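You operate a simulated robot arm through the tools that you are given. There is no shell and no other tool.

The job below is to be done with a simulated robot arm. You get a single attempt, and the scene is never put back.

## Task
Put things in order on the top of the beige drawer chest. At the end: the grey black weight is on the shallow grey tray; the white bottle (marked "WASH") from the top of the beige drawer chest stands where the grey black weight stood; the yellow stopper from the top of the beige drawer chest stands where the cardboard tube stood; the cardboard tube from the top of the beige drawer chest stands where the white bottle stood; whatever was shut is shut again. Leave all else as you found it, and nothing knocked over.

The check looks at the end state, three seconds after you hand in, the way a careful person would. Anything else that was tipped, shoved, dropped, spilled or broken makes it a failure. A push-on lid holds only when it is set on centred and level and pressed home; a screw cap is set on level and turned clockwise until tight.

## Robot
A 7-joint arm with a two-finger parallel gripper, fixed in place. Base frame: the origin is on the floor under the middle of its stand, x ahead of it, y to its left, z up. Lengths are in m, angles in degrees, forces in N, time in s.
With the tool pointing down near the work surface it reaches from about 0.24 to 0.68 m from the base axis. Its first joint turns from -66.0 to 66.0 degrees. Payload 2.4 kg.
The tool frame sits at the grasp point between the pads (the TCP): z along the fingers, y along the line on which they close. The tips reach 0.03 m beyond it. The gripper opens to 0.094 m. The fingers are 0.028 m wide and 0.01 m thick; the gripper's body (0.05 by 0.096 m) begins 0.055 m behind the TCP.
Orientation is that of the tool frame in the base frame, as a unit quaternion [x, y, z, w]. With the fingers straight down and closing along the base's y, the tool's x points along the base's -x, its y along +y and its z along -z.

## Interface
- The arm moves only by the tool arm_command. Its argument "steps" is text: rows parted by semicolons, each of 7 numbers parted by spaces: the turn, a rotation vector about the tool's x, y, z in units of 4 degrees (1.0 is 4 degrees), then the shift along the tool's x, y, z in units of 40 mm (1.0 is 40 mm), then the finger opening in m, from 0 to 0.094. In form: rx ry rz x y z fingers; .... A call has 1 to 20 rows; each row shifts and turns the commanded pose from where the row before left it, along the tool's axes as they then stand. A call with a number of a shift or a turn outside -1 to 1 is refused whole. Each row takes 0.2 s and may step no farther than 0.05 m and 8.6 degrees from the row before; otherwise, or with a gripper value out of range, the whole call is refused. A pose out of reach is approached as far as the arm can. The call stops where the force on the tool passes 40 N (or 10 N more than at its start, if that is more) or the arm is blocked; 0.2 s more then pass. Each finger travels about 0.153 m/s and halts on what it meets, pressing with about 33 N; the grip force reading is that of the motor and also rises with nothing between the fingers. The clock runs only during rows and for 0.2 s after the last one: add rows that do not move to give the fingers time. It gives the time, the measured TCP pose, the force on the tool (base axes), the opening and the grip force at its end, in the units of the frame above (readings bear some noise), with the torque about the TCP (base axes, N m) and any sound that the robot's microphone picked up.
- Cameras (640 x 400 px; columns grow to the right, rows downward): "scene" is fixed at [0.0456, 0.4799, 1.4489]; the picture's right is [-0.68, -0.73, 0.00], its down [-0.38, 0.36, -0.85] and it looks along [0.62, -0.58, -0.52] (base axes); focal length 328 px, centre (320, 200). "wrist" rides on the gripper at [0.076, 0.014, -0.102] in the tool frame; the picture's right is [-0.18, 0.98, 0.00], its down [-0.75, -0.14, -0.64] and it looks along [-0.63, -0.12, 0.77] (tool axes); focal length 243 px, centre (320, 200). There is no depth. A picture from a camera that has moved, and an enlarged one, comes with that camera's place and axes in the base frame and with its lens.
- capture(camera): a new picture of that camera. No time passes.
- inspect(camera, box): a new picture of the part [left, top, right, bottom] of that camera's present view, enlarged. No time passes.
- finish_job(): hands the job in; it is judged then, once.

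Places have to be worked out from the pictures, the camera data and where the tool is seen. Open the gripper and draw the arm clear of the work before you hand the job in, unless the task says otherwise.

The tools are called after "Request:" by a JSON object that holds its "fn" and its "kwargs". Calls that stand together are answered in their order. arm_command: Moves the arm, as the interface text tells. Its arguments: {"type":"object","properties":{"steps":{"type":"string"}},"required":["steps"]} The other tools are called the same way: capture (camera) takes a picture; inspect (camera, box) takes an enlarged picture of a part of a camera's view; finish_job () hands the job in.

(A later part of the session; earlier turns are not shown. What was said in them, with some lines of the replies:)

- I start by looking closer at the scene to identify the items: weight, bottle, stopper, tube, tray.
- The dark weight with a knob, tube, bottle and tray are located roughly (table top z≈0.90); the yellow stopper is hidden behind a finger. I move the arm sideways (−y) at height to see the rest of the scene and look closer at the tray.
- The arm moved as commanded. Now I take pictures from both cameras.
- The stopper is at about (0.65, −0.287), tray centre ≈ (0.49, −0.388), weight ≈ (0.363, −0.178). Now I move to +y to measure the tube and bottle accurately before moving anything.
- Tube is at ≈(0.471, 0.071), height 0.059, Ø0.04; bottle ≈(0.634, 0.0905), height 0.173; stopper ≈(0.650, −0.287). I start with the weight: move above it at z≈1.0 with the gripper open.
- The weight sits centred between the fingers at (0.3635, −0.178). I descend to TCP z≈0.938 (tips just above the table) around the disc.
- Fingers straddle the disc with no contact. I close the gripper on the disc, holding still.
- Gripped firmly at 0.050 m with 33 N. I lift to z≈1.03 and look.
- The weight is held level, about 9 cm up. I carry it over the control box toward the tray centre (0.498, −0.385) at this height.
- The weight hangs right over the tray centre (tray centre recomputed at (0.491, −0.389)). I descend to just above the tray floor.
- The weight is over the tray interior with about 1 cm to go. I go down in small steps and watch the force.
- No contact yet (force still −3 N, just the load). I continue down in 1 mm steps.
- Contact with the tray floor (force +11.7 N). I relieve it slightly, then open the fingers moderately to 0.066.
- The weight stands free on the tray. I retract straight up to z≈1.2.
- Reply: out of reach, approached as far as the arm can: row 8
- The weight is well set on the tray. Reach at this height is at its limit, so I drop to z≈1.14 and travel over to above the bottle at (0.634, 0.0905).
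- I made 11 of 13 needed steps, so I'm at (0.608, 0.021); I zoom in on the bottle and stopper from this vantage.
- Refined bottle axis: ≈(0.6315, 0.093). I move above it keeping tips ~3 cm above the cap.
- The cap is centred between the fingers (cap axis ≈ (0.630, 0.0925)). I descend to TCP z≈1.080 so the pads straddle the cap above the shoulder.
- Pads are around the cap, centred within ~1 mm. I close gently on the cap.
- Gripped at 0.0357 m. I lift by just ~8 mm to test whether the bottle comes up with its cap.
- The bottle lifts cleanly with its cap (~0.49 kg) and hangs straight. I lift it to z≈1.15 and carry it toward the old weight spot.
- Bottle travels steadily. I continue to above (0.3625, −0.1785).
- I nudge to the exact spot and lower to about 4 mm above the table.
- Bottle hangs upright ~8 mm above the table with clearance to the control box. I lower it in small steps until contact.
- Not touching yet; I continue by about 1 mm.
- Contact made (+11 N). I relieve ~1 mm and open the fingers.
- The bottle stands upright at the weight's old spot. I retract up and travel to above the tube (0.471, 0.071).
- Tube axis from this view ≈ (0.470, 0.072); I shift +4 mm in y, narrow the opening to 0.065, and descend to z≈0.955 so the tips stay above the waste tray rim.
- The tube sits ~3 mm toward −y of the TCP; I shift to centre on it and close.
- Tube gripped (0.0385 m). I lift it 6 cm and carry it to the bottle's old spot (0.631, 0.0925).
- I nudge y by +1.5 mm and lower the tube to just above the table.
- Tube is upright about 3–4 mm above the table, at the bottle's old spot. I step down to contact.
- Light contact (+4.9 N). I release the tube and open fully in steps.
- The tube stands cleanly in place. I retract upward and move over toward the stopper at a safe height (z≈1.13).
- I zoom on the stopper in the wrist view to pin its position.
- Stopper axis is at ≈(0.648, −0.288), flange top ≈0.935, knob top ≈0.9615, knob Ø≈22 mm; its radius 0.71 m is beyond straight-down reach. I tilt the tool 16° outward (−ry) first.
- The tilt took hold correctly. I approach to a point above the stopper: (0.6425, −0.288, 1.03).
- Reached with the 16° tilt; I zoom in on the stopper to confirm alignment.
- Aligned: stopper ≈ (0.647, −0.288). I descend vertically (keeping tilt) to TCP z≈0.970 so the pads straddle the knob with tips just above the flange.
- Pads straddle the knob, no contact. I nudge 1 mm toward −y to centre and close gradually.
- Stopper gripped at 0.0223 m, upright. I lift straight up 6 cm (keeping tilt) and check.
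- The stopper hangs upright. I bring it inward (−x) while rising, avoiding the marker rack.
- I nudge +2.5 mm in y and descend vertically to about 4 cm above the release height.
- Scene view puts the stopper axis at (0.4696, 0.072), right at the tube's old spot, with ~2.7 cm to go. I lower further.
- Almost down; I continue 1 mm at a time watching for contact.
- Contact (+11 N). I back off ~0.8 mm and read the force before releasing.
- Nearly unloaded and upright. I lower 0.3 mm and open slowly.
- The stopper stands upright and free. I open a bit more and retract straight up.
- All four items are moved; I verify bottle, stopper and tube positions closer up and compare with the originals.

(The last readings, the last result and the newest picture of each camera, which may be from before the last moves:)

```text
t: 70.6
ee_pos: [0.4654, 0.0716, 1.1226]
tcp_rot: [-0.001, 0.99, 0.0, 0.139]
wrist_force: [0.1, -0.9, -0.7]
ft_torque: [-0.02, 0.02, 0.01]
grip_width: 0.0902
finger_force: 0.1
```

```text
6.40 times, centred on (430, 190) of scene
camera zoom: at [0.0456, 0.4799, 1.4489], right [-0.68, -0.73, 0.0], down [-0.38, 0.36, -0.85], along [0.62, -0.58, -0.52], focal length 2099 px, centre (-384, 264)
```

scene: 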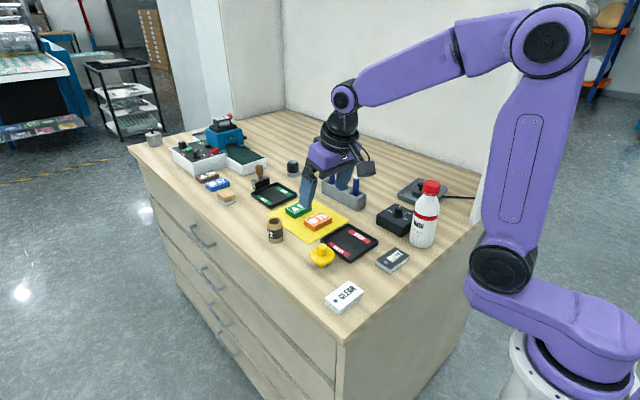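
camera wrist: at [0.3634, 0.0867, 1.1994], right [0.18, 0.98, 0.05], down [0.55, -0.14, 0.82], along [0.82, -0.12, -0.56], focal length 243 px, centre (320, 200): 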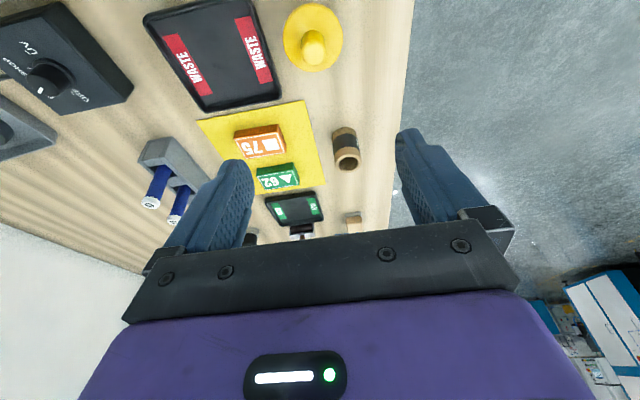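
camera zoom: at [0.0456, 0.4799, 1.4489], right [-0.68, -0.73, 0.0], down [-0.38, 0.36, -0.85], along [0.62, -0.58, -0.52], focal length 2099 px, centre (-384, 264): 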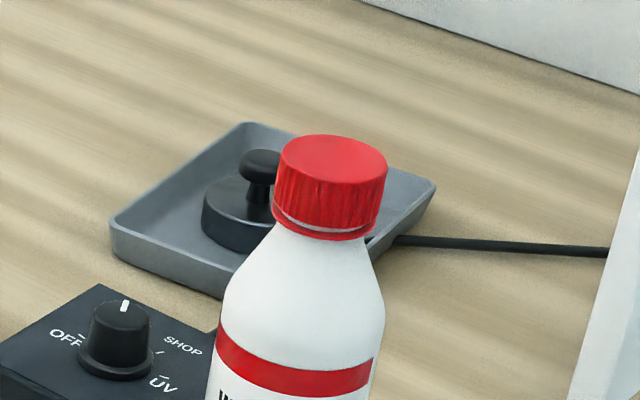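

Everything checks: bottle ≈(0.362, −0.179), tube ≈(0.633, 0.092), stopper ≈(0.472, 0.072), weight on the tray, all upright. I bring the tool back to vertical and retreat to the starting pose, gripper open.

Request:
{"fn": "arm_command", "kwargs": {"steps": "0 1 0 0 0 0 0.094;0 1 0 0 0 0 0.094;0 1 0 0 0 0 0.094;0 1 0 0 0 0 0.094;0 0 0 0.83 -0.15 -0.59 0.094;0 0 0 0.83 -0.15 -0.59 0.094;0 0 0 0.83 -0.15 -0.59 0.094;0 0 0 0.83 -0.15 -0.59 0.094;0 0 0 0 0 0 0.094;0 0 0 0 0 0 0.094;0 0 0 0 0 0 0.094"}}

Request:
{"fn": "capture", "kwargs": {"camera": "scene"}}

Request:
{"fn": "capture", "kwargs": {"camera": "wrist"}}

Request:
{"fn": "inspect", "kwargs": {"camera": "scene", "box": [130, 100, 330, 260]}}

```text
t: 73.0
ee_pos: [0.3334, 0.0468, 1.2167]
tcp_rot: [0.0, 1.0, 0.0, 0.0]
wrist_force: [0.1, 0.5, 0.2]
ft_torque: [0.01, 0.02, 0.02]
grip_width: 0.0942
finger_force: 0.1
```

```text
taken
```

scene: 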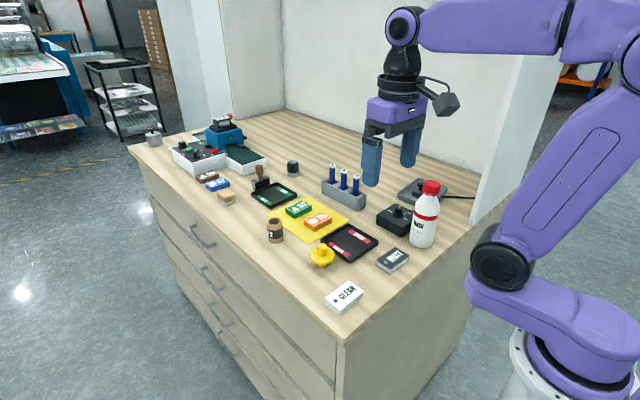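

```text
taken
camera wrist: at [0.2569, 0.0616, 1.3194], right [0.18, 0.98, 0.0], down [0.75, -0.14, 0.64], along [0.63, -0.12, -0.77], focal length 243 px, centre (320, 200)
```

wrist: 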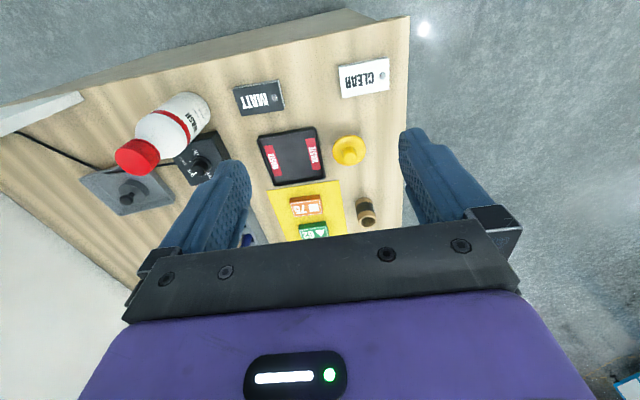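

```text
2.50 times, centred on (230, 180) of scene
camera zoom: at [0.0456, 0.4799, 1.4489], right [-0.68, -0.73, 0.0], down [-0.38, 0.36, -0.85], along [0.62, -0.58, -0.52], focal length 820 px, centre (545, 250)
```

zoom: 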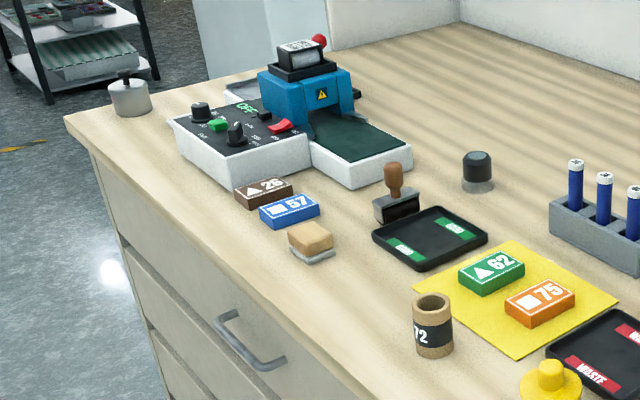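

The final views show the weight on the tray, bottle at the weight's spot, tube at the bottle's spot and stopper at the tube's spot. All of them are upright, nothing else has moved, and the arm is clear with the gripper open. I hand the job in.

Request:
{"fn": "finish_job", "kwargs": {}}

```text
The job is handed in.
```

The job is handed in. All four items on the chest top are where you asked, and nothing was knocked over. Positions below are measured from the camera pictures and are good to about 3–4 mm.

| Item | Where it is now | Position (x, y in m) | Target (x, y in m) |
|---|---|---|---|
| Grey black weight | On the shallow grey tray | (0.497, −0.386) | anywhere on the tray |
| White "WASH" bottle | Where the weight stood | (0.362, −0.179) | (0.3635, −0.178) |
| Cardboard tube | Where the bottle stood | (0.633, 0.092) | (0.6315, 0.0925) |
| Yellow stopper | Where the tube stood | (0.472, 0.072) | (0.470, 0.0715) |

- **Shut things:** no lid or drawer had to be opened. I lifted the bottle by its red cap, which stayed on.
- **Bottle and control box:** the bottle stands about 5 mm from the black control box, because the weight's old spot is that close to it.
- **Everything else:** the last pictures show all other items where they started.
- **Arm:** it is back at its starting pose with the gripper open.
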